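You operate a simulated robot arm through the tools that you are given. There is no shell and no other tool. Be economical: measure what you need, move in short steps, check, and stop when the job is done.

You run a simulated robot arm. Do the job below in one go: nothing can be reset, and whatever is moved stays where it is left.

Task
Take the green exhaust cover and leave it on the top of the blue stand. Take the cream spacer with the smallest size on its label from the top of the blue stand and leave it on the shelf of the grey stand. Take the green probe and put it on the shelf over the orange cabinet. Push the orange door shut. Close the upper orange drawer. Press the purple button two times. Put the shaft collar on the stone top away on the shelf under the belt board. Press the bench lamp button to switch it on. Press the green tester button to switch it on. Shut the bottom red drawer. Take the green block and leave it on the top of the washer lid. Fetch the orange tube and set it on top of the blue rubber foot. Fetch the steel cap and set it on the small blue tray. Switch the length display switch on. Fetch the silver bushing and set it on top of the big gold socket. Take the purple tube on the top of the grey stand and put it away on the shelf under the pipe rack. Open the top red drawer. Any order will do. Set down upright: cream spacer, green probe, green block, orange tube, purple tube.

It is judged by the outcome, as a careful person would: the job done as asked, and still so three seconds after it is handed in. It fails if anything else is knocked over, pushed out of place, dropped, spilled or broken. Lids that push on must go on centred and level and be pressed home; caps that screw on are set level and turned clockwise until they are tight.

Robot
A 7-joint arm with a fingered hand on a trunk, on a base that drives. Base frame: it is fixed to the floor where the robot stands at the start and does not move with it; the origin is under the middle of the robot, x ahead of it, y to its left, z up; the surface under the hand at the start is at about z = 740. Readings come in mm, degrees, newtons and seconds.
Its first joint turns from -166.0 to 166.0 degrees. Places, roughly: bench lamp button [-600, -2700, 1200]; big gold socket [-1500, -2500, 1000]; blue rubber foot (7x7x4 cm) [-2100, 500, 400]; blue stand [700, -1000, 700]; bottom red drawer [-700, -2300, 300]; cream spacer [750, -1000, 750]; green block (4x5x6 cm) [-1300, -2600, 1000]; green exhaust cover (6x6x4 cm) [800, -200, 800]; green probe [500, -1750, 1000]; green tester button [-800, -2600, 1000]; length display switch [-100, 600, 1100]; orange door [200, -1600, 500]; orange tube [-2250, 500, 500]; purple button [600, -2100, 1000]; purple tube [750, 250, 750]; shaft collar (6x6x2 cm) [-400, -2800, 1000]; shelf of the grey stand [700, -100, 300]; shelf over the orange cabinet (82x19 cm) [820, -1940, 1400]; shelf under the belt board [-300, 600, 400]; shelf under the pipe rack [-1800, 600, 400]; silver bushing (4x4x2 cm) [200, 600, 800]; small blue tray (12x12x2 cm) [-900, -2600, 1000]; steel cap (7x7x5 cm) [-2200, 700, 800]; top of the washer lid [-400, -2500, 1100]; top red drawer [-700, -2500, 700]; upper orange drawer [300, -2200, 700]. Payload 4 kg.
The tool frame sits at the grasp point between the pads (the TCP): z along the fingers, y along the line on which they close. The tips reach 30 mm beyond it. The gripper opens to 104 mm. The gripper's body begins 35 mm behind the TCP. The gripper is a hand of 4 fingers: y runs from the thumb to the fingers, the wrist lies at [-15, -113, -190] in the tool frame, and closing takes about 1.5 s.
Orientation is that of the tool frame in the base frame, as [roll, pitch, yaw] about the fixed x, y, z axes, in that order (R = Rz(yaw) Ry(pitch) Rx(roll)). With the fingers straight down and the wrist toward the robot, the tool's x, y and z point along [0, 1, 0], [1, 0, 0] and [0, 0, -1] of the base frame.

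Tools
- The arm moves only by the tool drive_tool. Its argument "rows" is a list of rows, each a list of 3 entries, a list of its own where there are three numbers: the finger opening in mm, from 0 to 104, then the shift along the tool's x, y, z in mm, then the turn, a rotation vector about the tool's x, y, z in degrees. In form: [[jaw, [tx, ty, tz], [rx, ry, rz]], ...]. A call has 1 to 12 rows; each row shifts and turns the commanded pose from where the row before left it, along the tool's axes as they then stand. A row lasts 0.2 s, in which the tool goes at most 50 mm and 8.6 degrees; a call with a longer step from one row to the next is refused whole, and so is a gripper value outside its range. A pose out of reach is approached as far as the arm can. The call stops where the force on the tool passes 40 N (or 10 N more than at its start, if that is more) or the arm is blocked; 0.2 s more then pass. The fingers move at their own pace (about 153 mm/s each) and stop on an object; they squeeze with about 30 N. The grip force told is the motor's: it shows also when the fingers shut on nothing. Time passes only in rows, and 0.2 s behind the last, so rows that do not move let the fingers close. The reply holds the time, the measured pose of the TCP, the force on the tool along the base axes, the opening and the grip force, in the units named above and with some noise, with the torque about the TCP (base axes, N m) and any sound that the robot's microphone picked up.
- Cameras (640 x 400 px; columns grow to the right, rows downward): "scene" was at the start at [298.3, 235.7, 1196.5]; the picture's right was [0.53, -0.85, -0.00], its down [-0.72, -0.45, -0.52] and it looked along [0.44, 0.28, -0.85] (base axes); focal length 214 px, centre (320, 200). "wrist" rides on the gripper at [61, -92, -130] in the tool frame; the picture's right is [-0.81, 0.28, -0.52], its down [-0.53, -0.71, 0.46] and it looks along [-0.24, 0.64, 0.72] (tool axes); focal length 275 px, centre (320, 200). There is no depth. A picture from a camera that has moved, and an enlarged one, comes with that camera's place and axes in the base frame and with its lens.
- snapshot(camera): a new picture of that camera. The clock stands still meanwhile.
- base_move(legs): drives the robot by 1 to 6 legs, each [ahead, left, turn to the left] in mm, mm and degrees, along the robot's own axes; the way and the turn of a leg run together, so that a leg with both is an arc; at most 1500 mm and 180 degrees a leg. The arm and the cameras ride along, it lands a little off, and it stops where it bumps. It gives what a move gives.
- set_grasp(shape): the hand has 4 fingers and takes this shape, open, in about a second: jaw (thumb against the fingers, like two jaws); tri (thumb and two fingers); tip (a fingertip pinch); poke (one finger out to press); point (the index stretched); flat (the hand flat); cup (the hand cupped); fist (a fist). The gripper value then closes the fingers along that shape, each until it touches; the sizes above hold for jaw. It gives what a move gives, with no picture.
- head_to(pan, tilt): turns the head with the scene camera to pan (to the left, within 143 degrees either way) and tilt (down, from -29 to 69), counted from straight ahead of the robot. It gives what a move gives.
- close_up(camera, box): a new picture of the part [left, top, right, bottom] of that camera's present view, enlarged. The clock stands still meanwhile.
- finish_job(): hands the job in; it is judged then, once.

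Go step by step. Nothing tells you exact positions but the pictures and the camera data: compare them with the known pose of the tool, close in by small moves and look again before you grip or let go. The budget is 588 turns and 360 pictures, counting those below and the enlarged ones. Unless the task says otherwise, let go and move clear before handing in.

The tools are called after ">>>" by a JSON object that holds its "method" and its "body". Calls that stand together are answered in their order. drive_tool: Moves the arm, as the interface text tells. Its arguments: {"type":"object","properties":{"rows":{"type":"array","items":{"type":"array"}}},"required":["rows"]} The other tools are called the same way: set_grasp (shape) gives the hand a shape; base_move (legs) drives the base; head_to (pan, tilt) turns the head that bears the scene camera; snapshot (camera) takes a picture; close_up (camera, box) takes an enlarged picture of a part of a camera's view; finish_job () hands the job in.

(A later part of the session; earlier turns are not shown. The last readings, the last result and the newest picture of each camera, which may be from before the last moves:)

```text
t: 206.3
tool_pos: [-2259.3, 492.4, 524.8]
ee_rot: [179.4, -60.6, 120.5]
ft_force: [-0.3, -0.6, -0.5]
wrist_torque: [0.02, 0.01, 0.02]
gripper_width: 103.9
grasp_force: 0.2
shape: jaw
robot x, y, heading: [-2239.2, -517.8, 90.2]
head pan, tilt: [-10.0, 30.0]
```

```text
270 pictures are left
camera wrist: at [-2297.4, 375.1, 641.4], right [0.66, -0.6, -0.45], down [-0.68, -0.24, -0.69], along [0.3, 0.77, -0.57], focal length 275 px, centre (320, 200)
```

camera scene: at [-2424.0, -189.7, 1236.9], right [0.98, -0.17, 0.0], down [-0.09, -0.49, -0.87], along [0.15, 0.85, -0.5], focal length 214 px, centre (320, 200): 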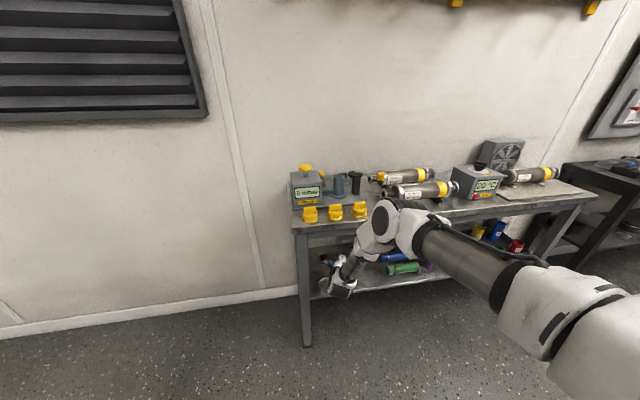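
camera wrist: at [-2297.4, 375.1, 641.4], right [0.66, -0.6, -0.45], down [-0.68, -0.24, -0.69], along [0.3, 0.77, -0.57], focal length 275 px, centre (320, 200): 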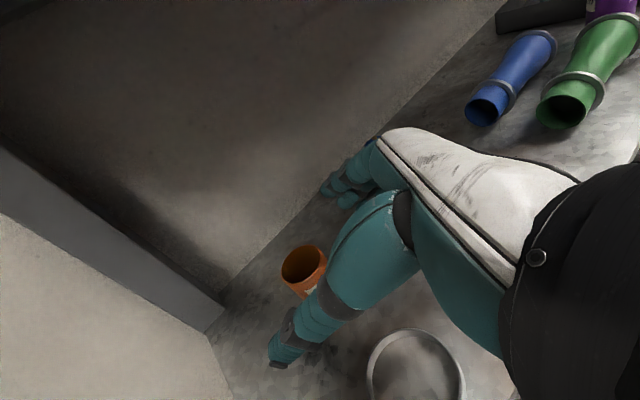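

>>> {"method": "base_move", "body": {"legs": [[106, 4, 0]]}}

>>> {"method": "snapshot", "body": {"camera": "wrist"}}

>>> {"method": "close_up", "body": {"camera": "scene", "box": [280, 160, 480, 285]}}

```text
t: 207.6
tool_pos: [-2266.0, 586.8, 515.1]
ee_rot: [-179.5, -59.4, 119.8]
ft_force: [-0.1, 0.0, 1.1]
wrist_torque: [0.0, 0.01, -0.03]
gripper_width: 104.0
grasp_force: 0.0
shape: jaw
robot x, y, heading: [-2244.6, -414.1, 90.2]
head pan, tilt: [-10.0, 30.0]
stopped in leg 1: the robot was blocked; the commanded pose is now the measured one
```

```text
269 pictures are left
camera wrist: at [-2302.2, 471.9, 633.6], right [0.67, -0.6, -0.44], down [-0.68, -0.25, -0.69], along [0.3, 0.76, -0.58], focal length 275 px, centre (320, 200)
```

wrist: 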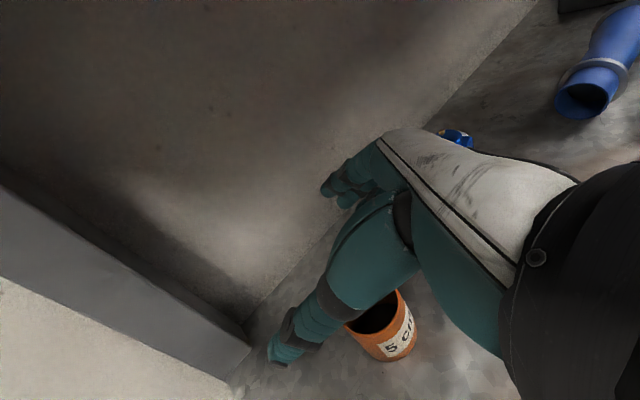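

```text
3.20 times, centred on (380, 222) of scene
camera zoom: at [-2427.8, -85.4, 1237.0], right [0.98, -0.17, 0.0], down [-0.09, -0.49, -0.87], along [0.15, 0.85, -0.5], focal length 686 px, centre (128, 128)
```

zoom: 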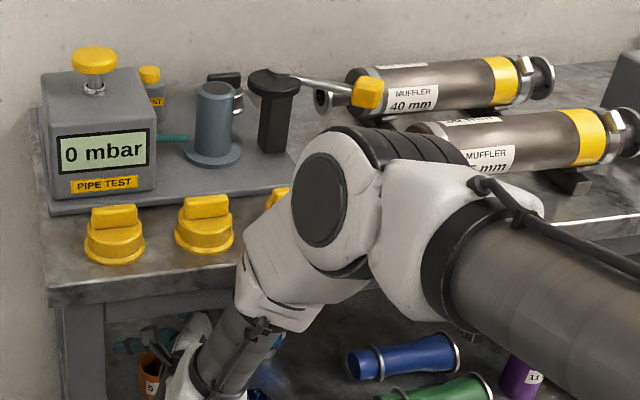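

The forearm touched the bench edge. I'll back up the base 60 mm and extend the arm instead so the forearm leans more.

>>> {"method": "base_move", "body": {"legs": [[-60, 0, 0]]}}

>>> {"method": "drive_tool", "body": {"rows": [[104, [1, 10, 19], [0, 0, 0]], [104, [1, 10, 19], [0, 0, 0]], [104, [1, 10, 19], [0, 0, 0]], [104, [1, 10, 19], [0, 0, 0]]]}}

>>> {"method": "close_up", "body": {"camera": "scene", "box": [280, 160, 480, 285]}}

>>> {"method": "snapshot", "body": {"camera": "wrist"}}

```text
t: 208.6
tool_pos: [-2265.2, 527.4, 514.7]
ee_rot: [-179.4, -59.5, 119.7]
ft_force: [0.2, 0.1, -0.5]
wrist_torque: [-0.04, 0.0, 0.0]
gripper_width: 103.6
grasp_force: 0.0
shape: jaw
robot x, y, heading: [-2244.7, -472.6, 90.0]
head pan, tilt: [-10.0, 30.0]
```

```text
t: 209.6
tool_pos: [-2264.2, 605.4, 478.9]
ee_rot: [-179.6, -59.6, 119.8]
ft_force: [-0.3, -0.3, -0.3]
wrist_torque: [0.0, 0.0, -0.01]
gripper_width: 103.8
grasp_force: 0.0
shape: jaw
robot x, y, heading: [-2245.3, -471.9, 89.9]
head pan, tilt: [-10.0, 30.0]
```

```text
3.20 times, centred on (380, 222) of scene
camera zoom: at [-2427.8, -145.0, 1236.9], right [0.98, -0.17, 0.0], down [-0.09, -0.49, -0.87], along [0.15, 0.85, -0.5], focal length 686 px, centre (128, 128)
```

zoom: 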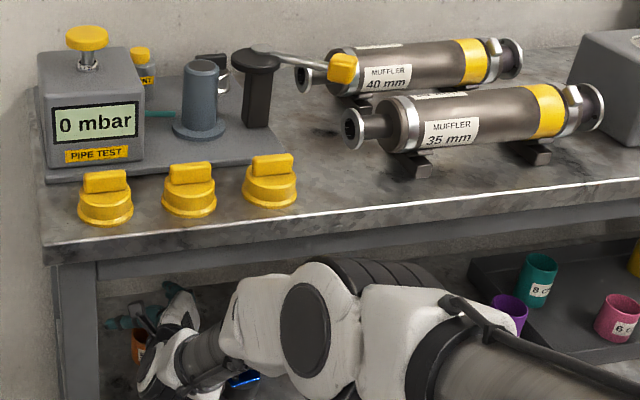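

```text
266 pictures are left
camera wrist: at [-2301.8, 490.4, 598.0], right [0.67, -0.6, -0.44], down [-0.68, -0.25, -0.69], along [0.3, 0.76, -0.58], focal length 275 px, centre (320, 200)
```

wrist: 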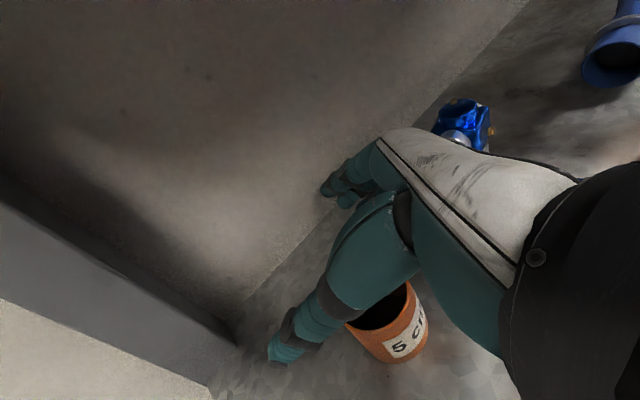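

Elbow is clear. The tube's near-range estimate is (-2270,579) with its top at ≈450, so I'll shift back and down a bit and look.

>>> {"method": "drive_tool", "body": {"rows": [[104, [-25.7, -22.7, -16.6], [0, 0, 0]], [104, [0, 0, 0], [0, 0, 0]]]}}

>>> {"method": "snapshot", "body": {"camera": "wrist"}}

>>> {"method": "close_up", "body": {"camera": "scene", "box": [300, 230, 380, 280]}}

```text
t: 210.2
tool_pos: [-2270.0, 570.0, 465.1]
ee_rot: [-179.4, -59.5, 119.6]
ft_force: [-0.2, 0.7, -0.6]
wrist_torque: [0.01, 0.02, 0.01]
gripper_width: 104.0
grasp_force: 0.1
shape: jaw
robot x, y, heading: [-2242.5, -472.7, 90.2]
head pan, tilt: [-10.0, 30.0]
```

```text
265 pictures are left
camera wrist: at [-2307.5, 455.1, 584.6], right [0.67, -0.6, -0.44], down [-0.68, -0.25, -0.69], along [0.3, 0.76, -0.58], focal length 275 px, centre (320, 200)
```

wrist: 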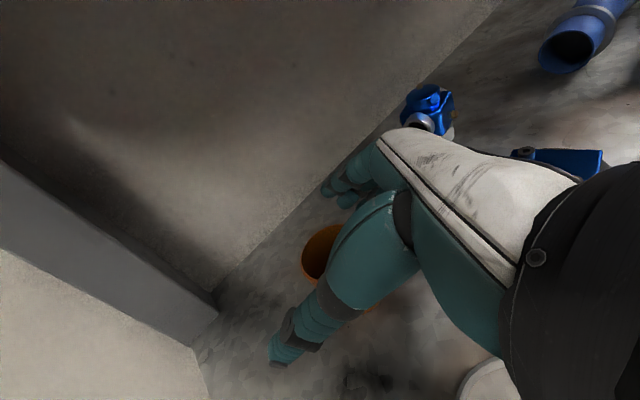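

```text
8.00 times, centred on (340, 255) of scene
camera zoom: at [-2427.7, -145.0, 1236.9], right [0.98, -0.17, 0.0], down [-0.09, -0.49, -0.87], along [0.15, 0.85, -0.5], focal length 1716 px, centre (160, -240)
```

zoom: 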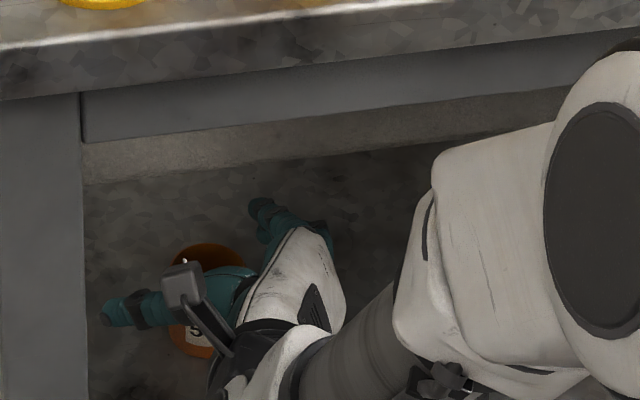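

Well aligned. Lowering 15 mm more and closing.

>>> {"method": "drive_tool", "body": {"rows": [[104, [-4, 0, 3], [0, 0, 0]], [104, [-5, 0, 2.5], [0, 0, 0]], [104, [-4, 0, 2], [0, 0, 0]], [104, [0, 0, 0], [0, 0, 0]]]}}

>>> {"method": "drive_tool", "body": {"rows": [[70, [0, 0, 0], [0, 0, 0]], [35, [0, 0, 0], [0, 0, 0]], [35, [0, 0, 0], [0, 0, 0]], [35, [0, 0, 0], [0, 0, 0]], [35, [0, 0, 0], [0, 0, 0]], [35, [0, 0, 0], [0, 0, 0]], [35, [0, 0, 0], [0, 0, 0]]]}}

>>> {"method": "snapshot", "body": {"camera": "wrist"}}

>>> {"method": "close_up", "body": {"camera": "scene", "box": [300, 230, 380, 280]}}

```text
t: 211.2
tool_pos: [-2269.9, 570.1, 451.5]
ee_rot: [-179.5, -59.6, 119.7]
ft_force: [0.0, 1.0, -0.6]
wrist_torque: [0.03, -0.01, -0.01]
gripper_width: 104.0
grasp_force: 0.0
shape: jaw
robot x, y, heading: [-2246.0, -475.5, 89.9]
head pan, tilt: [-10.0, 30.0]
```

```text
t: 212.8
tool_pos: [-2269.8, 570.6, 450.2]
ee_rot: [-179.3, -59.6, 119.6]
ft_force: [1.2, -0.5, 0.7]
wrist_torque: [0.04, -0.09, 0.02]
gripper_width: 38.3
grasp_force: 30.3
shape: jaw
robot x, y, heading: [-2245.2, -472.9, 89.9]
head pan, tilt: [-10.0, 30.0]
```

```text
263 pictures are left
camera wrist: at [-2307.5, 455.7, 570.0], right [0.67, -0.6, -0.44], down [-0.68, -0.25, -0.69], along [0.3, 0.76, -0.58], focal length 275 px, centre (320, 200)
```

wrist: 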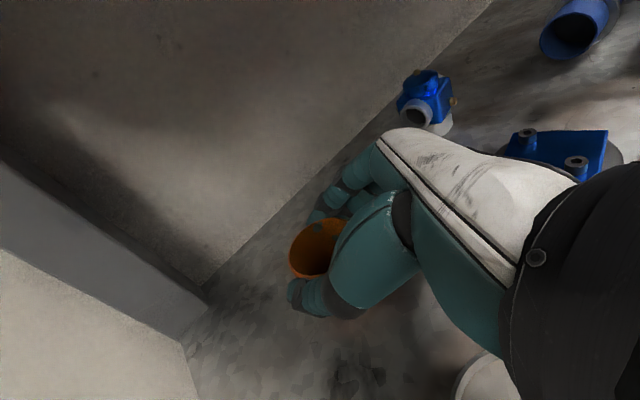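

```text
8.00 times, centred on (340, 255) of scene
camera zoom: at [-2427.7, -145.1, 1236.9], right [0.98, -0.17, 0.0], down [-0.09, -0.49, -0.87], along [0.15, 0.85, -0.5], focal length 1716 px, centre (160, -240)
```

zoom: 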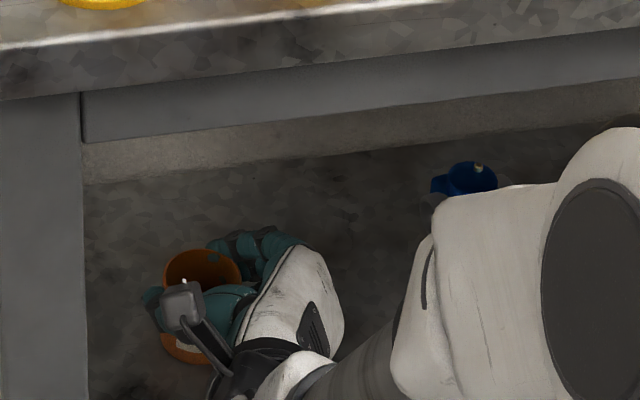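

Gripped. I'll lift it gently and look at the foot's top.

>>> {"method": "drive_tool", "body": {"rows": [[35, [17, 0, -10], [0, 0, 0]], [35, [26, 0, -15], [0, 0, 0]], [35, [13, 0, -8], [0, 0, 0]]]}}

>>> {"method": "snapshot", "body": {"camera": "wrist"}}

>>> {"method": "close_up", "body": {"camera": "wrist", "box": [470, 80, 640, 186]}}

```text
t: 213.6
tool_pos: [-2269.4, 570.5, 515.4]
ee_rot: [-179.4, -59.5, 119.7]
ft_force: [0.5, 0.2, -1.0]
wrist_torque: [0.0, -0.03, 0.0]
gripper_width: 38.3
grasp_force: 29.8
shape: jaw
robot x, y, heading: [-2244.0, -473.9, 89.9]
head pan, tilt: [-10.0, 30.0]
```

```text
261 pictures are left
camera wrist: at [-2307.0, 455.8, 635.3], right [0.67, -0.6, -0.44], down [-0.68, -0.25, -0.69], along [0.3, 0.76, -0.58], focal length 275 px, centre (320, 200)
```

wrist: 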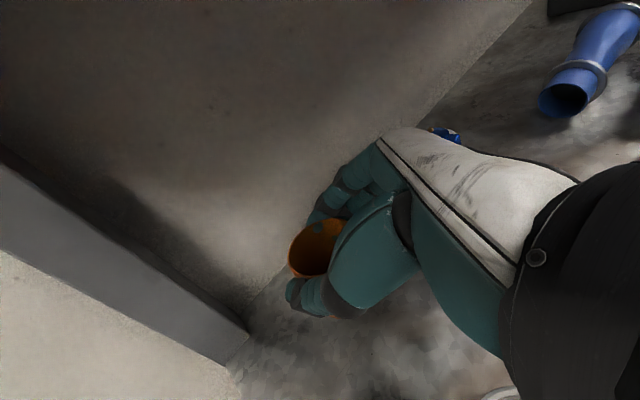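

```text
3.76 times, centred on (555, 133) of wrist
camera zoom: at [-2307.0, 455.8, 635.3], right [0.67, -0.6, -0.44], down [-0.68, -0.25, -0.69], along [0.3, 0.76, -0.58], focal length 1036 px, centre (-565, 452)
```

zoom: 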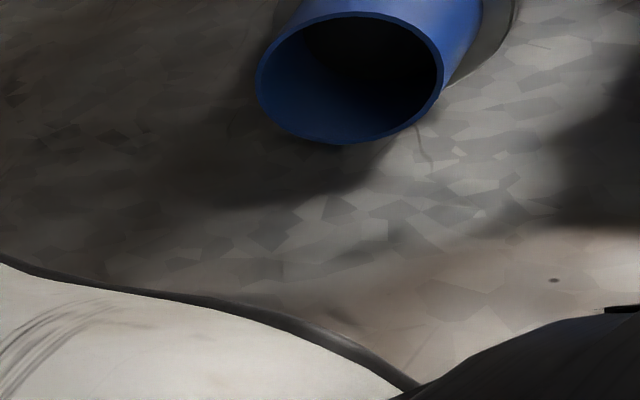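

>>> {"method": "base_move", "body": {"legs": [[-190, 0, 0]]}}

>>> {"method": "snapshot", "body": {"camera": "wrist"}}

>>> {"method": "close_up", "body": {"camera": "wrist", "box": [320, 60, 480, 160]}}

>>> {"method": "close_up", "body": {"camera": "scene", "box": [300, 200, 460, 300]}}

```text
t: 215.2
tool_pos: [-2269.9, 380.9, 515.3]
ee_rot: [-179.3, -59.6, 119.5]
ft_force: [0.2, 0.0, -1.5]
wrist_torque: [-0.04, -0.01, 0.03]
gripper_width: 38.6
grasp_force: 30.3
shape: jaw
robot x, y, heading: [-2245.1, -665.6, 90.0]
head pan, tilt: [-10.0, 30.0]
```

```text
259 pictures are left
camera wrist: at [-2306.9, 264.8, 635.2], right [0.67, -0.6, -0.44], down [-0.68, -0.25, -0.69], along [0.3, 0.76, -0.58], focal length 275 px, centre (320, 200)
```

wrist: 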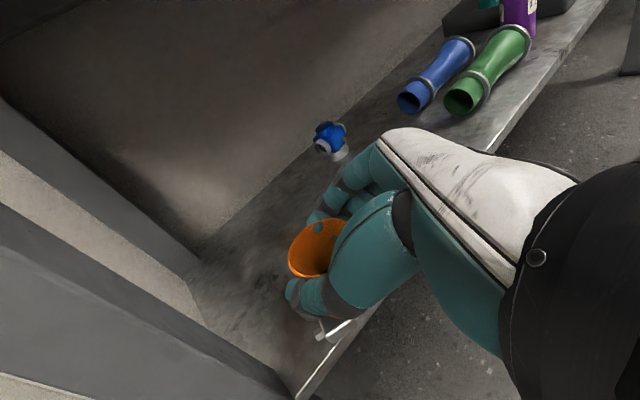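

```text
4.00 times, centred on (400, 110) of wrist
camera zoom: at [-2306.9, 264.8, 635.2], right [0.67, -0.6, -0.44], down [-0.68, -0.25, -0.69], along [0.3, 0.76, -0.58], focal length 1101 px, centre (0, 560)
```

zoom: 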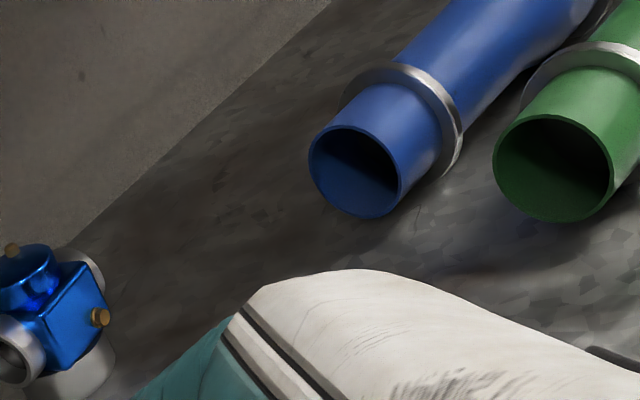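

```text
4.00 times, centred on (380, 250) of scene
camera zoom: at [-2427.8, -336.2, 1236.9], right [0.98, -0.17, 0.0], down [-0.09, -0.49, -0.87], along [0.15, 0.85, -0.5], focal length 858 px, centre (80, 0)
```

zoom: 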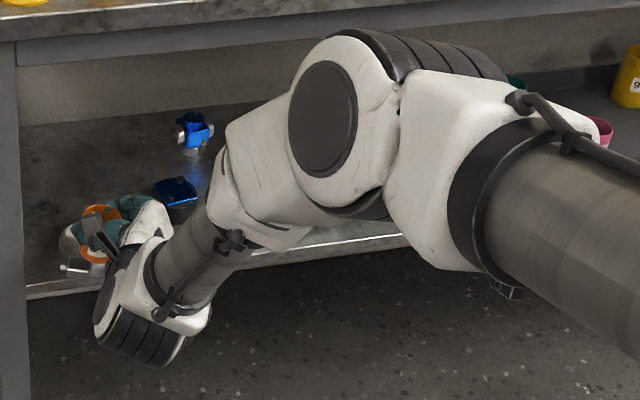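

I'll shift right to view the foot with the wrist camera.

>>> {"method": "base_move", "body": {"legs": [[0, -200, 0]]}}

>>> {"method": "close_up", "body": {"camera": "wrist", "box": [120, 100, 440, 300]}}

>>> {"method": "close_up", "body": {"camera": "scene", "box": [220, 200, 380, 300]}}

```text
t: 216.8
tool_pos: [-2069.9, 379.9, 517.1]
ee_rot: [-179.5, -59.6, 119.9]
ft_force: [-0.3, 0.1, -0.9]
wrist_torque: [0.02, 0.0, 0.03]
gripper_width: 38.5
grasp_force: 30.0
shape: jaw
robot x, y, heading: [-2044.4, -666.6, 90.1]
head pan, tilt: [-10.0, 30.0]
```

```text
2.00 times, centred on (280, 200) of wrist
camera zoom: at [-2106.3, 264.7, 635.2], right [0.67, -0.6, -0.44], down [-0.68, -0.25, -0.69], along [0.3, 0.76, -0.58], focal length 551 px, centre (400, 200)
```

zoom: 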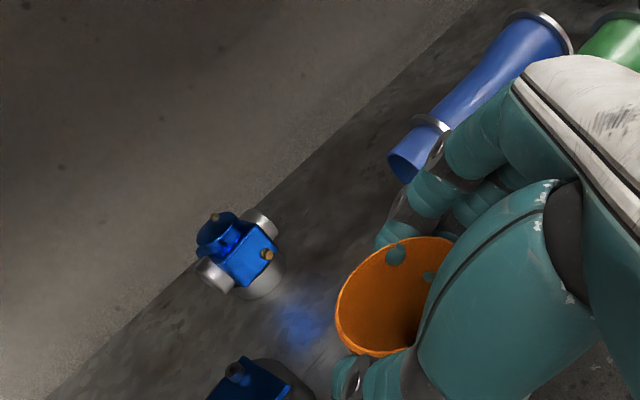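

```text
4.00 times, centred on (300, 250) of scene
camera zoom: at [-2227.0, -336.2, 1236.9], right [0.98, -0.17, 0.0], down [-0.09, -0.49, -0.87], along [0.15, 0.85, -0.5], focal length 858 px, centre (400, 0)
```

zoom: 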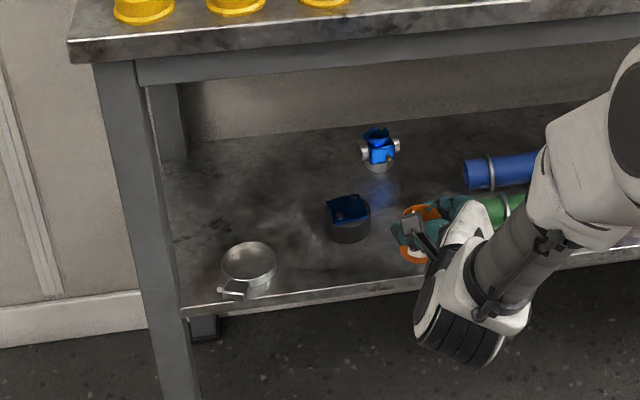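

>>> {"method": "close_up", "body": {"camera": "scene", "box": [290, 240, 330, 265]}}

>>> {"method": "close_up", "body": {"camera": "wrist", "box": [180, 250, 340, 350]}}

```text
16.00 times, centred on (310, 252) of scene
camera zoom: at [-2227.0, -336.2, 1236.9], right [0.98, -0.17, 0.0], down [-0.09, -0.49, -0.87], along [0.15, 0.85, -0.5], focal length 3432 px, centre (480, -640)
```

zoom: 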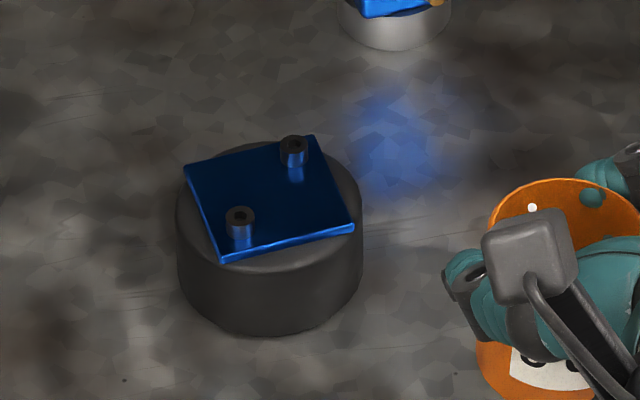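

```text
4.00 times, centred on (260, 300) of wrist
camera zoom: at [-2106.3, 264.7, 635.2], right [0.67, -0.6, -0.44], down [-0.68, -0.25, -0.69], along [0.3, 0.76, -0.58], focal length 1101 px, centre (560, -200)
```

zoom: 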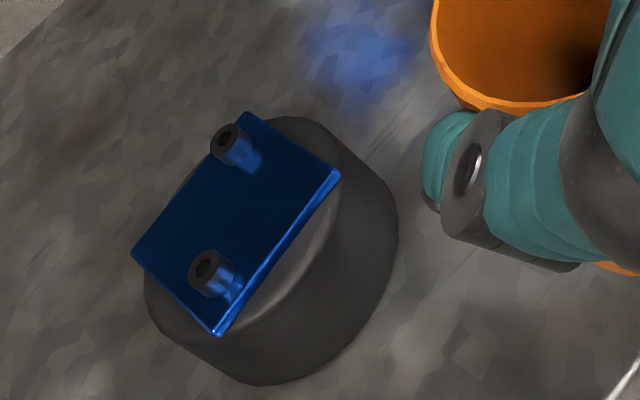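

The foot is a rubber cylinder with two cap screws; its centre is at ≈(-2150,496). The tube centre is about TCP+(-5,+8). I'll move above it.

>>> {"method": "drive_tool", "body": {"rows": [[35, [15, 0, -9], [0, 0, 0]]]}}

>>> {"method": "base_move", "body": {"legs": [[105, 75, 0]]}}

>>> {"method": "close_up", "body": {"camera": "scene", "box": [270, 200, 390, 275]}}

>>> {"method": "snapshot", "body": {"camera": "wrist"}}

```text
t: 217.2
tool_pos: [-2068.6, 379.1, 534.1]
ee_rot: [-179.5, -59.5, 119.8]
ft_force: [0.4, 0.3, -1.3]
wrist_torque: [0.0, -0.02, 0.02]
gripper_width: 38.5
grasp_force: 30.1
shape: jaw
robot x, y, heading: [-2046.4, -668.6, 90.1]
head pan, tilt: [-10.0, 30.0]
```

```text
t: 218.4
tool_pos: [-2143.1, 485.0, 534.6]
ee_rot: [-179.2, -59.6, 119.5]
ft_force: [0.2, -0.6, -0.9]
wrist_torque: [-0.04, -0.03, 0.02]
gripper_width: 38.3
grasp_force: 30.4
shape: jaw
robot x, y, heading: [-2118.1, -558.3, 90.0]
head pan, tilt: [-10.0, 30.0]
```

```text
5.33 times, centred on (330, 238) of scene
camera zoom: at [-2301.2, -230.7, 1236.9], right [0.98, -0.17, 0.0], down [-0.09, -0.49, -0.87], along [0.15, 0.85, -0.5], focal length 1144 px, centre (267, 0)
```

zoom: 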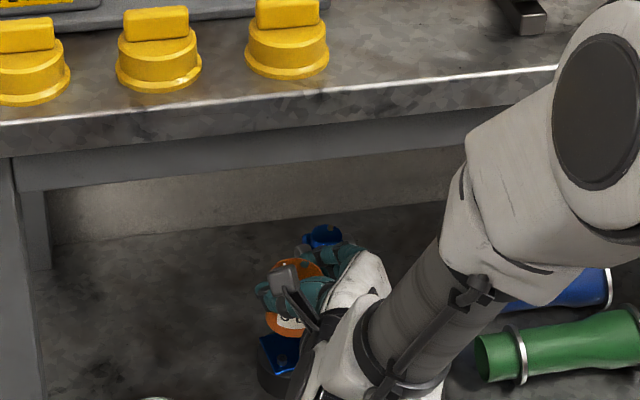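

```text
251 pictures are left
camera wrist: at [-2180.4, 369.8, 653.1], right [0.67, -0.6, -0.44], down [-0.68, -0.25, -0.69], along [0.3, 0.76, -0.58], focal length 275 px, centre (320, 200)
```

wrist: 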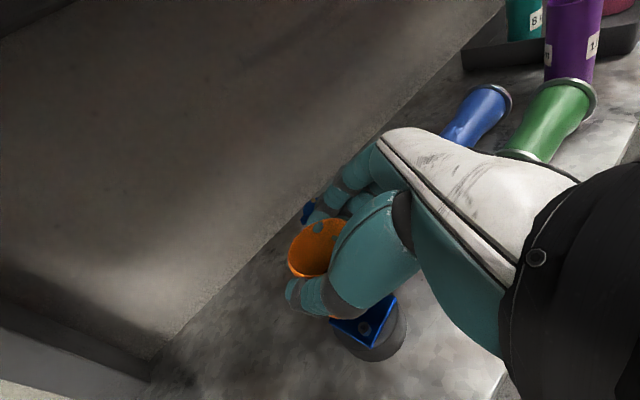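

>>> {"method": "close_up", "body": {"camera": "scene", "box": [306, 240, 354, 280]}}

>>> {"method": "close_up", "body": {"camera": "wrist", "box": [270, 200, 430, 370]}}

```text
10.00 times, centred on (330, 260) of scene
camera zoom: at [-2301.2, -230.7, 1236.9], right [0.98, -0.17, 0.0], down [-0.09, -0.49, -0.87], along [0.15, 0.85, -0.5], focal length 2145 px, centre (220, -400)
```

zoom: 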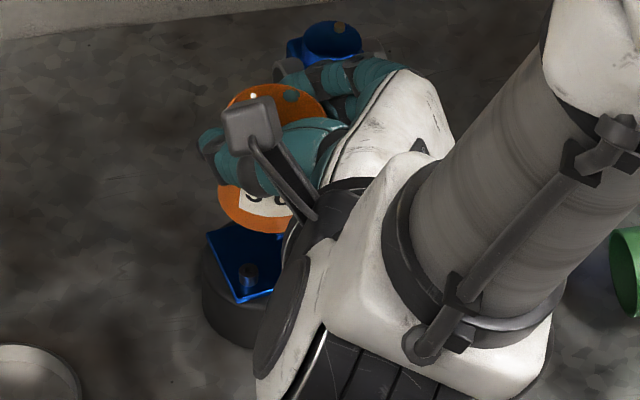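

```text
2.35 times, centred on (350, 285) of wrist
camera zoom: at [-2180.4, 369.8, 653.1], right [0.67, -0.6, -0.44], down [-0.68, -0.25, -0.69], along [0.3, 0.76, -0.58], focal length 648 px, centre (249, 0)
```

zoom: 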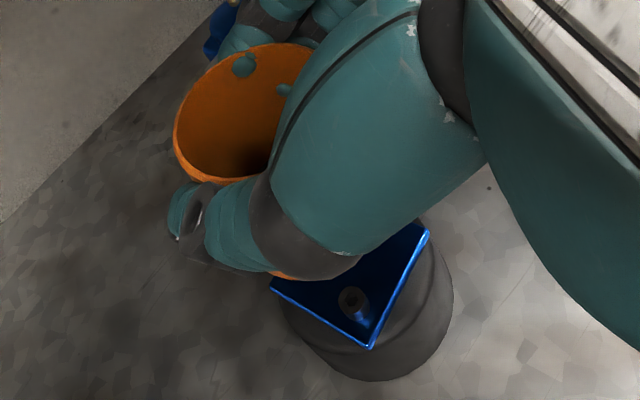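

>>> {"method": "drive_tool", "body": {"rows": [[35, [1.9, -2.5, 3.2], [0, 0, 0]], [35, [-17.3, 0, 10], [0, 0, 0]], [35, [0, 0, 0], [0, 0, 0]]]}}

>>> {"method": "close_up", "body": {"camera": "scene", "box": [306, 240, 354, 280]}}

>>> {"method": "close_up", "body": {"camera": "wrist", "box": [270, 200, 430, 370]}}

```text
t: 219.2
tool_pos: [-2148.5, 486.5, 515.2]
ee_rot: [-179.3, -59.5, 119.6]
ft_force: [0.6, 0.2, -0.9]
wrist_torque: [-0.02, -0.03, -0.01]
gripper_width: 38.0
grasp_force: 29.3
shape: jaw
robot x, y, heading: [-2115.5, -561.5, 90.0]
head pan, tilt: [-10.0, 30.0]
```

```text
10.00 times, centred on (330, 260) of scene
camera zoom: at [-2301.2, -230.7, 1236.9], right [0.98, -0.17, 0.0], down [-0.09, -0.49, -0.87], along [0.15, 0.85, -0.5], focal length 2145 px, centre (220, -400)
```

zoom: 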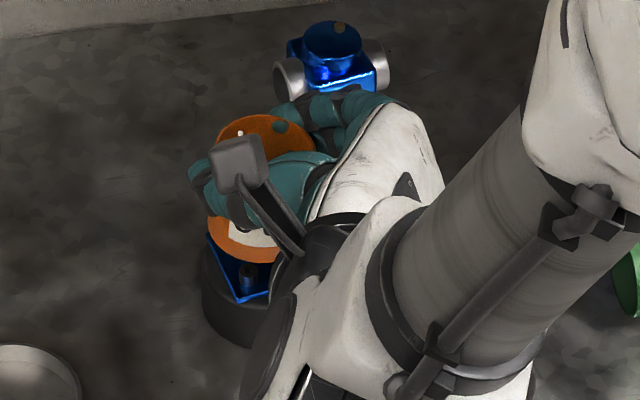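

```text
2.35 times, centred on (350, 285) of wrist
camera zoom: at [-2184.9, 371.5, 632.8], right [0.67, -0.6, -0.44], down [-0.68, -0.25, -0.69], along [0.3, 0.76, -0.58], focal length 648 px, centre (249, 0)
```

zoom: 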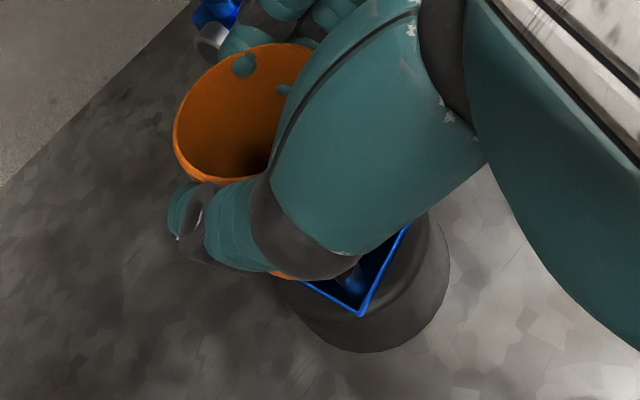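

>>> {"method": "drive_tool", "body": {"rows": [[35, [-6.3, 1.5, 5], [0, 0, 0]], [35, [-4.3, 0, 2.5], [0, 0, 0]], [35, [-2.6, 0, 1.5], [0, 0, 0]], [35, [-1.7, 0, 1], [0, 0, 0]]]}}

>>> {"method": "close_up", "body": {"camera": "scene", "box": [306, 240, 354, 280]}}

```text
t: 220.2
tool_pos: [-2147.6, 488.2, 496.1]
ee_rot: [-179.4, -59.6, 119.6]
ft_force: [0.0, -0.5, -0.9]
wrist_torque: [-0.02, -0.02, 0.01]
gripper_width: 38.5
grasp_force: 30.0
shape: jaw
robot x, y, heading: [-2117.9, -564.4, 90.0]
head pan, tilt: [-10.0, 30.0]
```

```text
10.00 times, centred on (330, 260) of scene
camera zoom: at [-2301.2, -230.7, 1236.9], right [0.98, -0.17, 0.0], down [-0.09, -0.49, -0.87], along [0.15, 0.85, -0.5], focal length 2145 px, centre (220, -400)
```

zoom: 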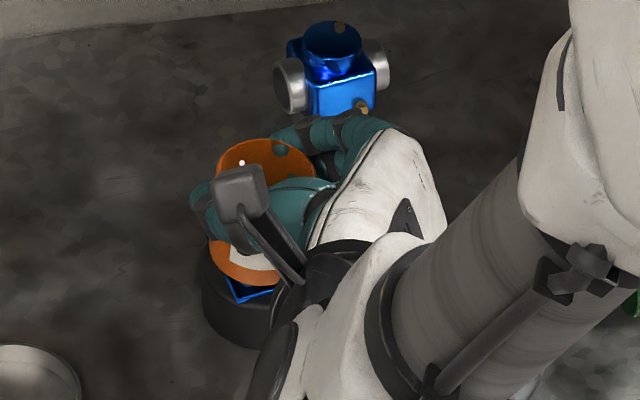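

>>> {"method": "drive_tool", "body": {"rows": [[35, [-1.7, 0, 1], [0, 0, 0]], [35, [-1.7, 0, 1], [0, 0, 0]], [35, [-1.3, 0, 0.75], [0, 0, 0]]]}}

>>> {"method": "drive_tool", "body": {"rows": [[35, [-1.3, 0, 0.75], [0, 0, 0]], [35, [-0.9, 0, 0.5], [0, 0, 0]]]}}

```text
t: 221.0
tool_pos: [-2147.1, 488.6, 490.3]
ee_rot: [-179.3, -59.5, 119.6]
ft_force: [0.3, 0.1, -0.8]
wrist_torque: [-0.03, 0.03, 0.0]
gripper_width: 38.2
grasp_force: 30.1
shape: jaw
robot x, y, heading: [-2114.7, -558.6, 90.0]
head pan, tilt: [-10.0, 30.0]
```

```text
t: 221.6
tool_pos: [-2145.5, 488.7, 489.4]
ee_rot: [-179.5, -59.6, 119.7]
ft_force: [0.3, -0.7, -2.4]
wrist_torque: [-0.04, -0.01, -0.02]
gripper_width: 38.4
grasp_force: 30.0
shape: jaw
robot x, y, heading: [-2120.9, -558.3, 90.0]
head pan, tilt: [-10.0, 30.0]
```

>>> {"method": "drive_tool", "body": {"rows": [[35, [-1.7, 0, 1], [0, 0, 0]], [35, [-0.9, 0, 0.5], [0, 0, 0]]]}}

>>> {"method": "drive_tool", "body": {"rows": [[35, [-1.7, 0, 1], [0, 0, 0]], [35, [-0.9, 0, 0.5], [0, 0, 0]]]}}

>>> {"method": "close_up", "body": {"camera": "scene", "box": [306, 240, 354, 280]}}

```text
t: 222.2
tool_pos: [-2146.7, 488.7, 487.1]
ee_rot: [-179.2, -59.7, 119.5]
ft_force: [0.3, 1.2, 3.8]
wrist_torque: [0.12, -0.09, 0.04]
gripper_width: 38.3
grasp_force: 30.3
shape: jaw
robot x, y, heading: [-2112.7, -559.6, 90.1]
head pan, tilt: [-10.0, 30.0]
```

```text
t: 222.8
tool_pos: [-2145.9, 488.9, 484.5]
ee_rot: [-179.5, -59.6, 119.7]
ft_force: [-0.2, 1.3, 15.2]
wrist_torque: [0.33, -0.22, 0.03]
gripper_width: 38.5
grasp_force: 30.1
shape: jaw
robot x, y, heading: [-2116.9, -560.0, 89.7]
head pan, tilt: [-10.0, 30.0]
```

```text
10.00 times, centred on (330, 260) of scene
camera zoom: at [-2301.2, -231.4, 1237.1], right [0.98, -0.17, 0.0], down [-0.09, -0.49, -0.87], along [0.15, 0.85, -0.5], focal length 2145 px, centre (220, -400)
```

zoom: 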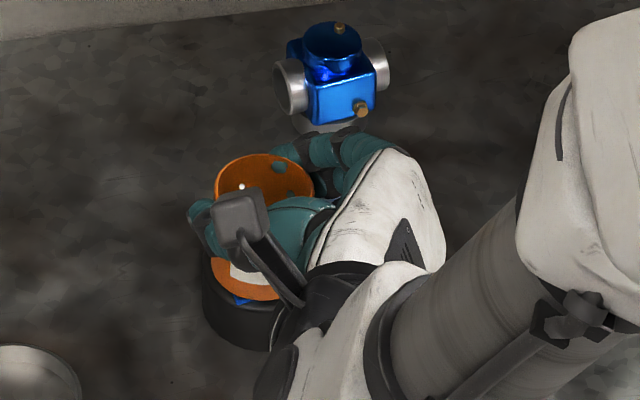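

The tube is seated on the foot around the screws. Releasing and retreating along the finger direction.

>>> {"method": "drive_tool", "body": {"rows": [[45, [0.9, 0, -0.5], [0, 0, 0]], [60, [0, 0, 0], [0, 0, 0]], [80, [0, 0, 0], [0, 0, 0]], [104, [0, 0, 0], [0, 0, 0]], [104, [0, 0, 0], [0, 0, 0]], [104, [0, 0, -20], [0, 0, 0]], [104, [0, 0, -40], [0, 0, 0]], [104, [0, 0, -45], [0, 0, 0]], [104, [0, 0, -45], [0, 0, 0]]]}}

>>> {"method": "close_up", "body": {"camera": "scene", "box": [290, 230, 370, 280]}}

>>> {"method": "snapshot", "body": {"camera": "wrist"}}

```text
t: 224.8
tool_pos: [-2081.5, 377.8, 560.0]
ee_rot: [-179.4, -59.6, 119.8]
ft_force: [-0.4, 0.1, 0.7]
wrist_torque: [-0.01, 0.01, 0.01]
gripper_width: 103.7
grasp_force: 0.1
shape: jaw
robot x, y, heading: [-2120.8, -559.4, 89.9]
head pan, tilt: [-10.0, 30.0]
```

```text
8.00 times, centred on (330, 255) of scene
camera zoom: at [-2301.4, -230.8, 1236.9], right [0.98, -0.17, 0.0], down [-0.09, -0.49, -0.87], along [0.15, 0.85, -0.5], focal length 1716 px, centre (240, -240)
```

zoom: 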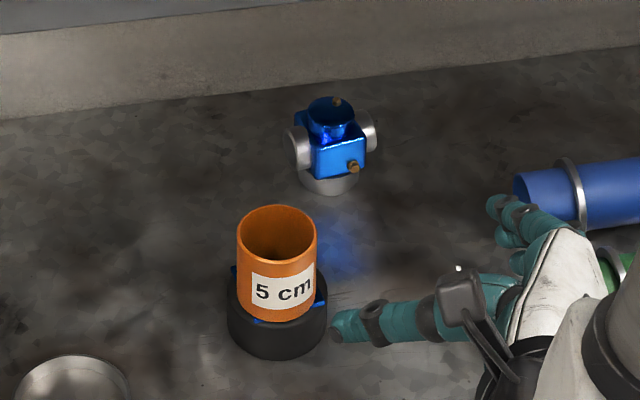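

```text
243 pictures are left
camera wrist: at [-2119.2, 262.4, 679.0], right [0.67, -0.6, -0.44], down [-0.68, -0.25, -0.69], along [0.3, 0.76, -0.58], focal length 275 px, centre (320, 200)
```

wrist: 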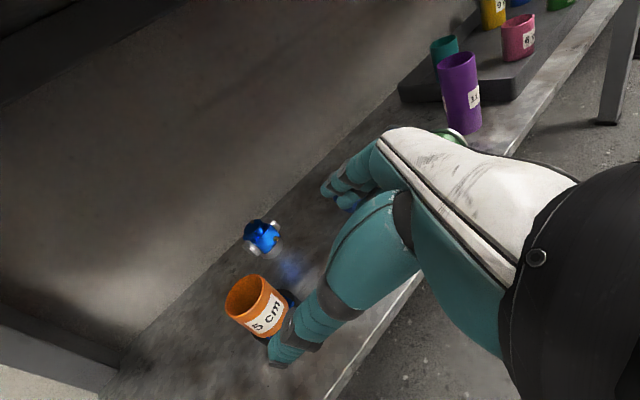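

The orange tube stands on the foot. I'll back off, restore the hand to pointing down, and find the steel cap.

>>> {"method": "base_move", "body": {"legs": [[-250, 0, 0]]}}

>>> {"method": "drive_tool", "body": {"rows": [[104, [0, 0, 0], [-6.5, 0, 3.75]], [104, [0, 0, 0], [-6.5, 0, 3.75]], [104, [0, 0, 0], [-6.5, 0, 3.75]], [104, [0, 0, 0], [-6.4, 0, 3.7]], [104, [0, 0, 0], [0, 0, -8.2]], [104, [0, 0, 0], [0, 0, -8.2]], [104, [0, 0, 0], [0, 0, -8.2]], [104, [0, 0, 0], [0, 0, -8.2]], [104, [0, 0, 0], [0, 0, -8.2]], [104, [0, 0, 0], [0, 0, -8.2]], [104, [0, 0, 0], [0, 0, -8.2]]]}}

>>> {"method": "drive_tool", "body": {"rows": [[104, [0, 0, 0], [0, 0, -8.2]], [104, [0, 0, 0], [0, 0, -8.2]], [104, [0, 0, 0], [0, 0, -8.2]], [104, [0, 0, 0], [0, 0, -8]], [104, [0, 0, 0], [7.5, 0, 0]], [104, [0, 0, 0], [7.5, 0, 0]], [104, [0, 0, 0], [7.5, 0, 0]], [104, [0, 0, 0], [7.5, 0, 0]], [104, [0, 0, 0], [7.5, 0, 0]], [104, [0, 0, 0], [7.5, 0, 0]], [104, [0, 0, 0], [7.5, 0, 0]], [104, [0, 0, 0], [7, 0, 0]]]}}

>>> {"method": "drive_tool", "body": {"rows": [[104, [0, 0, -45], [0, 0, 0]], [104, [0, 0, -45], [0, 0, 0]], [104, [0, 0, -45], [0, 0, 0]], [104, [0, 0, -45], [0, 0, 0]], [104, [0, 0, -45], [0, 0, 0]], [104, [0, 0, -45], [0, 0, 0]], [104, [0, 0, -45], [0, 0, 0]], [104, [0, 0, -45], [0, 0, 0]], [104, [0, 0, -45], [0, 0, 0]]]}}

>>> {"method": "head_to", "body": {"pan": 0, "tilt": 30}}

>>> {"method": "snapshot", "body": {"camera": "scene"}}

```text
t: 227.1
tool_pos: [-2086.1, 96.1, 636.9]
ee_rot: [173.2, -65.7, 126.9]
ft_force: [-0.2, 0.5, -2.5]
wrist_torque: [0.12, 0.06, 0.05]
gripper_width: 103.8
grasp_force: 0.1
shape: jaw
robot x, y, heading: [-2118.2, -774.3, 90.1]
head pan, tilt: [-10.0, 30.0]
stopped in leg 1: the robot was blocked; the commanded pose is now the measured one
```

```text
t: 227.4
tool_pos: [-2086.7, 70.0, 667.2]
ee_rot: [169.0, -68.3, 127.9]
ft_force: [-0.6, 0.3, -1.9]
wrist_torque: [0.11, 0.03, 0.06]
gripper_width: 104.0
grasp_force: 0.1
shape: jaw
robot x, y, heading: [-2117.0, -764.9, 90.4]
head pan, tilt: [-10.0, 30.0]
stopped in row 1: the arm was blocked; the commanded pose is now the measured one
```

```text
t: 230.0
tool_pos: [-2085.6, 76.1, 663.5]
ee_rot: [-177.3, -47.7, 179.9]
ft_force: [-0.1, -0.7, 0.1]
wrist_torque: [-0.04, 0.02, -0.04]
gripper_width: 104.0
grasp_force: 0.1
shape: jaw
robot x, y, heading: [-2115.1, -770.8, 90.2]
head pan, tilt: [-10.0, 30.0]
```

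```text
t: 232.0
tool_pos: [-1786.4, 94.0, 933.3]
ee_rot: [-177.3, -48.2, -180.0]
ft_force: [0.0, 0.6, 0.1]
wrist_torque: [-0.01, 0.0, 0.01]
gripper_width: 104.0
grasp_force: 0.0
shape: jaw
robot x, y, heading: [-2121.4, -767.6, 90.2]
head pan, tilt: [-10.0, 30.0]
```

```text
t: 232.7
tool_pos: [-1787.0, 94.0, 931.5]
ee_rot: [-177.4, -48.2, -180.0]
ft_force: [0.0, 1.0, -0.1]
wrist_torque: [0.01, 0.0, 0.01]
gripper_width: 104.0
grasp_force: 0.1
shape: jaw
robot x, y, heading: [-2115.1, -770.5, 90.2]
head pan, tilt: [0.0, 30.0]
```

```text
242 pictures are left
camera scene: at [-2319.2, -384.2, 1236.2], right [1.0, 0.0, 0.0], down [0.0, -0.54, -0.84], along [0.0, 0.84, -0.54], focal length 214 px, centre (320, 200)
```

scene: 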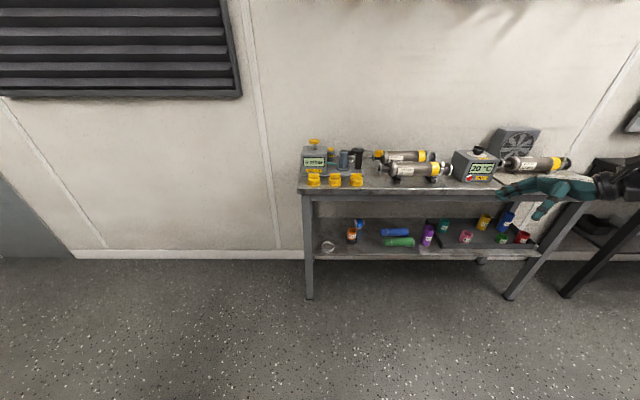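

The lower arm had brushed the robot's own deck rim; now it's free. I'll level the hand back to pointing down and zoom on the bench.

>>> {"method": "drive_tool", "body": {"rows": [[104, [0, 0, 0], [0, -8.03, 0]], [104, [0, 0, 0], [0, -8.03, 0]], [104, [0, 0, 0], [0, -8.03, 0]], [104, [0, 0, 0], [0, -8.03, 0]], [104, [0, 0, 0], [0, -8.03, 0]], [104, [0, 0, 0], [-2.6, -8.03, 0]]]}}

>>> {"method": "close_up", "body": {"camera": "scene", "box": [290, 120, 450, 220]}}

>>> {"method": "close_up", "body": {"camera": "scene", "box": [290, 130, 370, 180]}}

```text
t: 234.2
tool_pos: [-1786.0, 59.4, 955.5]
ee_rot: [176.9, -0.2, -178.2]
ft_force: [-0.5, 3.7, -5.1]
wrist_torque: [-0.23, 0.03, 0.07]
gripper_width: 103.9
grasp_force: 0.0
shape: jaw
robot x, y, heading: [-2122.0, -761.0, 90.2]
head pan, tilt: [0.0, 30.0]
stopped in row 6: the arm was blocked; the commanded pose is now the measured one
```

```text
4.00 times, centred on (370, 170) of scene
camera zoom: at [-2317.3, -383.2, 1235.5], right [1.0, 0.0, 0.0], down [0.0, -0.53, -0.85], along [0.0, 0.85, -0.53], focal length 858 px, centre (120, 320)
```

zoom: 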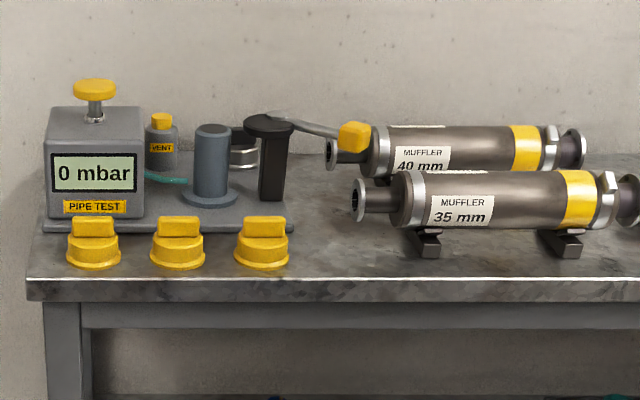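

```text
8.00 times, centred on (330, 155) of scene
camera zoom: at [-2317.3, -383.2, 1235.5], right [1.0, 0.0, 0.0], down [0.0, -0.53, -0.85], along [0.0, 0.85, -0.53], focal length 1716 px, centre (240, 560)
```

zoom: 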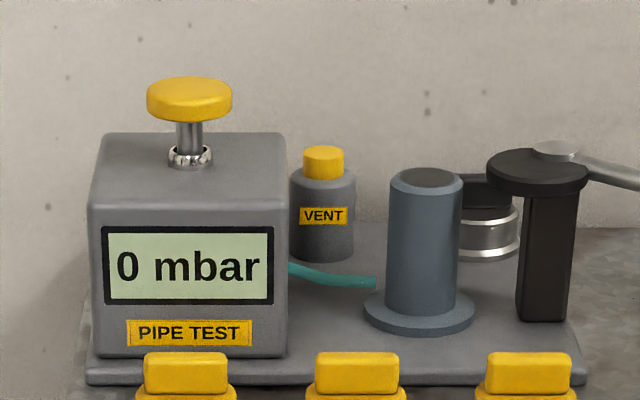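

The arm is pressing near the head. I'll look at it before moving.

>>> {"method": "head_to", "body": {"pan": -50, "tilt": 20}}

>>> {"method": "snapshot", "body": {"camera": "scene"}}

```text
t: 235.4
tool_pos: [-1788.2, 63.1, 956.5]
ee_rot: [176.9, 0.1, -178.1]
ft_force: [0.0, -0.4, 0.9]
wrist_torque: [-0.03, 0.01, 0.02]
gripper_width: 103.9
grasp_force: 0.0
shape: jaw
robot x, y, heading: [-2118.9, -760.7, 90.3]
head pan, tilt: [-50.0, 20.0]
```

```text
239 pictures are left
camera scene: at [-2247.6, -416.9, 1253.6], right [0.65, -0.76, 0.03], down [-0.26, -0.25, -0.93], along [0.72, 0.6, -0.36], focal length 214 px, centre (320, 200)
```

scene: 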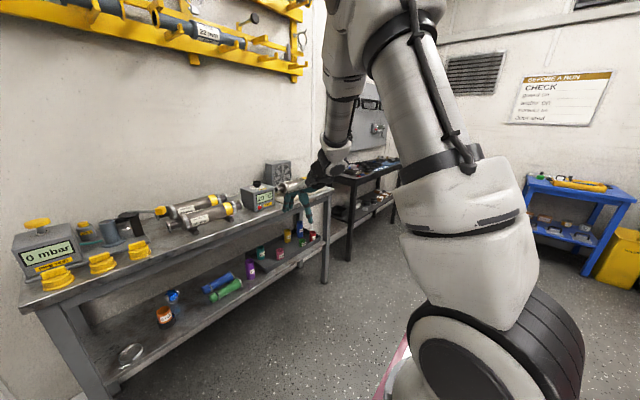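

The camera axes show the robot pitched slightly, so something may be under or behind it. I'll look behind.

>>> {"method": "head_to", "body": {"pan": 140, "tilt": 35}}

>>> {"method": "snapshot", "body": {"camera": "scene"}}

>>> {"method": "head_to", "body": {"pan": -140, "tilt": 35}}

>>> {"method": "snapshot", "body": {"camera": "scene"}}

```text
t: 238.2
tool_pos: [-1787.9, 64.5, 956.9]
ee_rot: [176.9, 0.1, -178.1]
ft_force: [-0.5, -0.4, -0.1]
wrist_torque: [0.03, 0.0, -0.01]
gripper_width: 104.0
grasp_force: 0.1
shape: jaw
robot x, y, heading: [-2116.6, -758.6, 90.3]
head pan, tilt: [140.0, 35.0]
```

```text
238 pictures are left
camera scene: at [-2374.9, -545.6, 1234.3], right [-0.77, 0.64, -0.02], down [0.37, 0.41, -0.83], along [-0.52, -0.65, -0.55], focal length 214 px, centre (320, 200)
```

scene: 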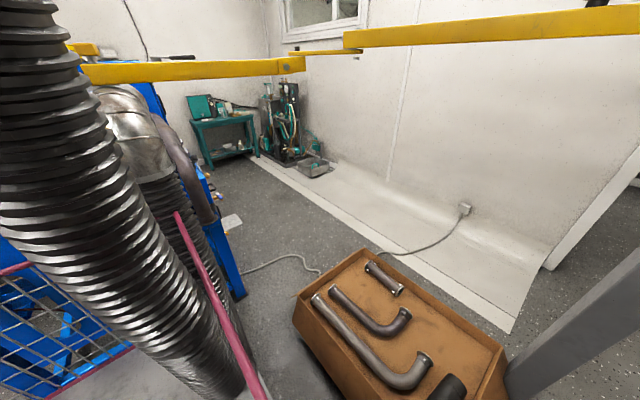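

```text
t: 242.1
tool_pos: [-1787.8, 63.5, 957.0]
ee_rot: [177.0, 0.2, -178.2]
ft_force: [-0.6, -1.1, 0.4]
wrist_torque: [0.02, -0.01, 0.02]
gripper_width: 103.8
grasp_force: 0.0
shape: jaw
robot x, y, heading: [-2119.6, -762.7, 90.3]
head pan, tilt: [-140.0, 35.0]
```

```text
237 pictures are left
camera scene: at [-2261.7, -545.1, 1234.3], right [-0.76, -0.65, 0.02], down [-0.37, 0.41, -0.83], along [0.53, -0.64, -0.55], focal length 214 px, centre (320, 200)
```

scene: 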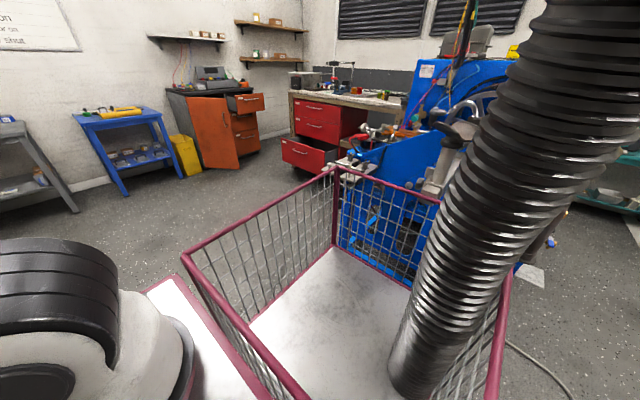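

The extractor hose loop is caught in my basket, and that's what blocked the reverse. I'll drive forward gently to free it.

>>> {"method": "base_move", "body": {"legs": [[60, 0, 0]]}}

>>> {"method": "snapshot", "body": {"camera": "scene"}}

```text
t: 243.0
tool_pos: [-1787.8, 113.4, 955.3]
ee_rot: [176.9, 0.2, -178.1]
ft_force: [0.2, 0.2, 0.5]
wrist_torque: [-0.02, 0.0, 0.01]
gripper_width: 104.0
grasp_force: 0.0
shape: jaw
robot x, y, heading: [-2116.3, -709.5, 90.3]
head pan, tilt: [-140.0, 35.0]
```

```text
236 pictures are left
camera scene: at [-2262.1, -536.7, 1229.2], right [-0.76, -0.65, 0.0], down [-0.37, 0.44, -0.82], along [0.53, -0.62, -0.57], focal length 214 px, centre (320, 200)
```

scene: 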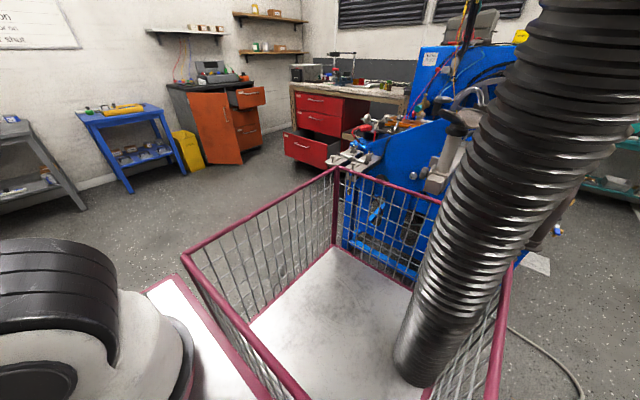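

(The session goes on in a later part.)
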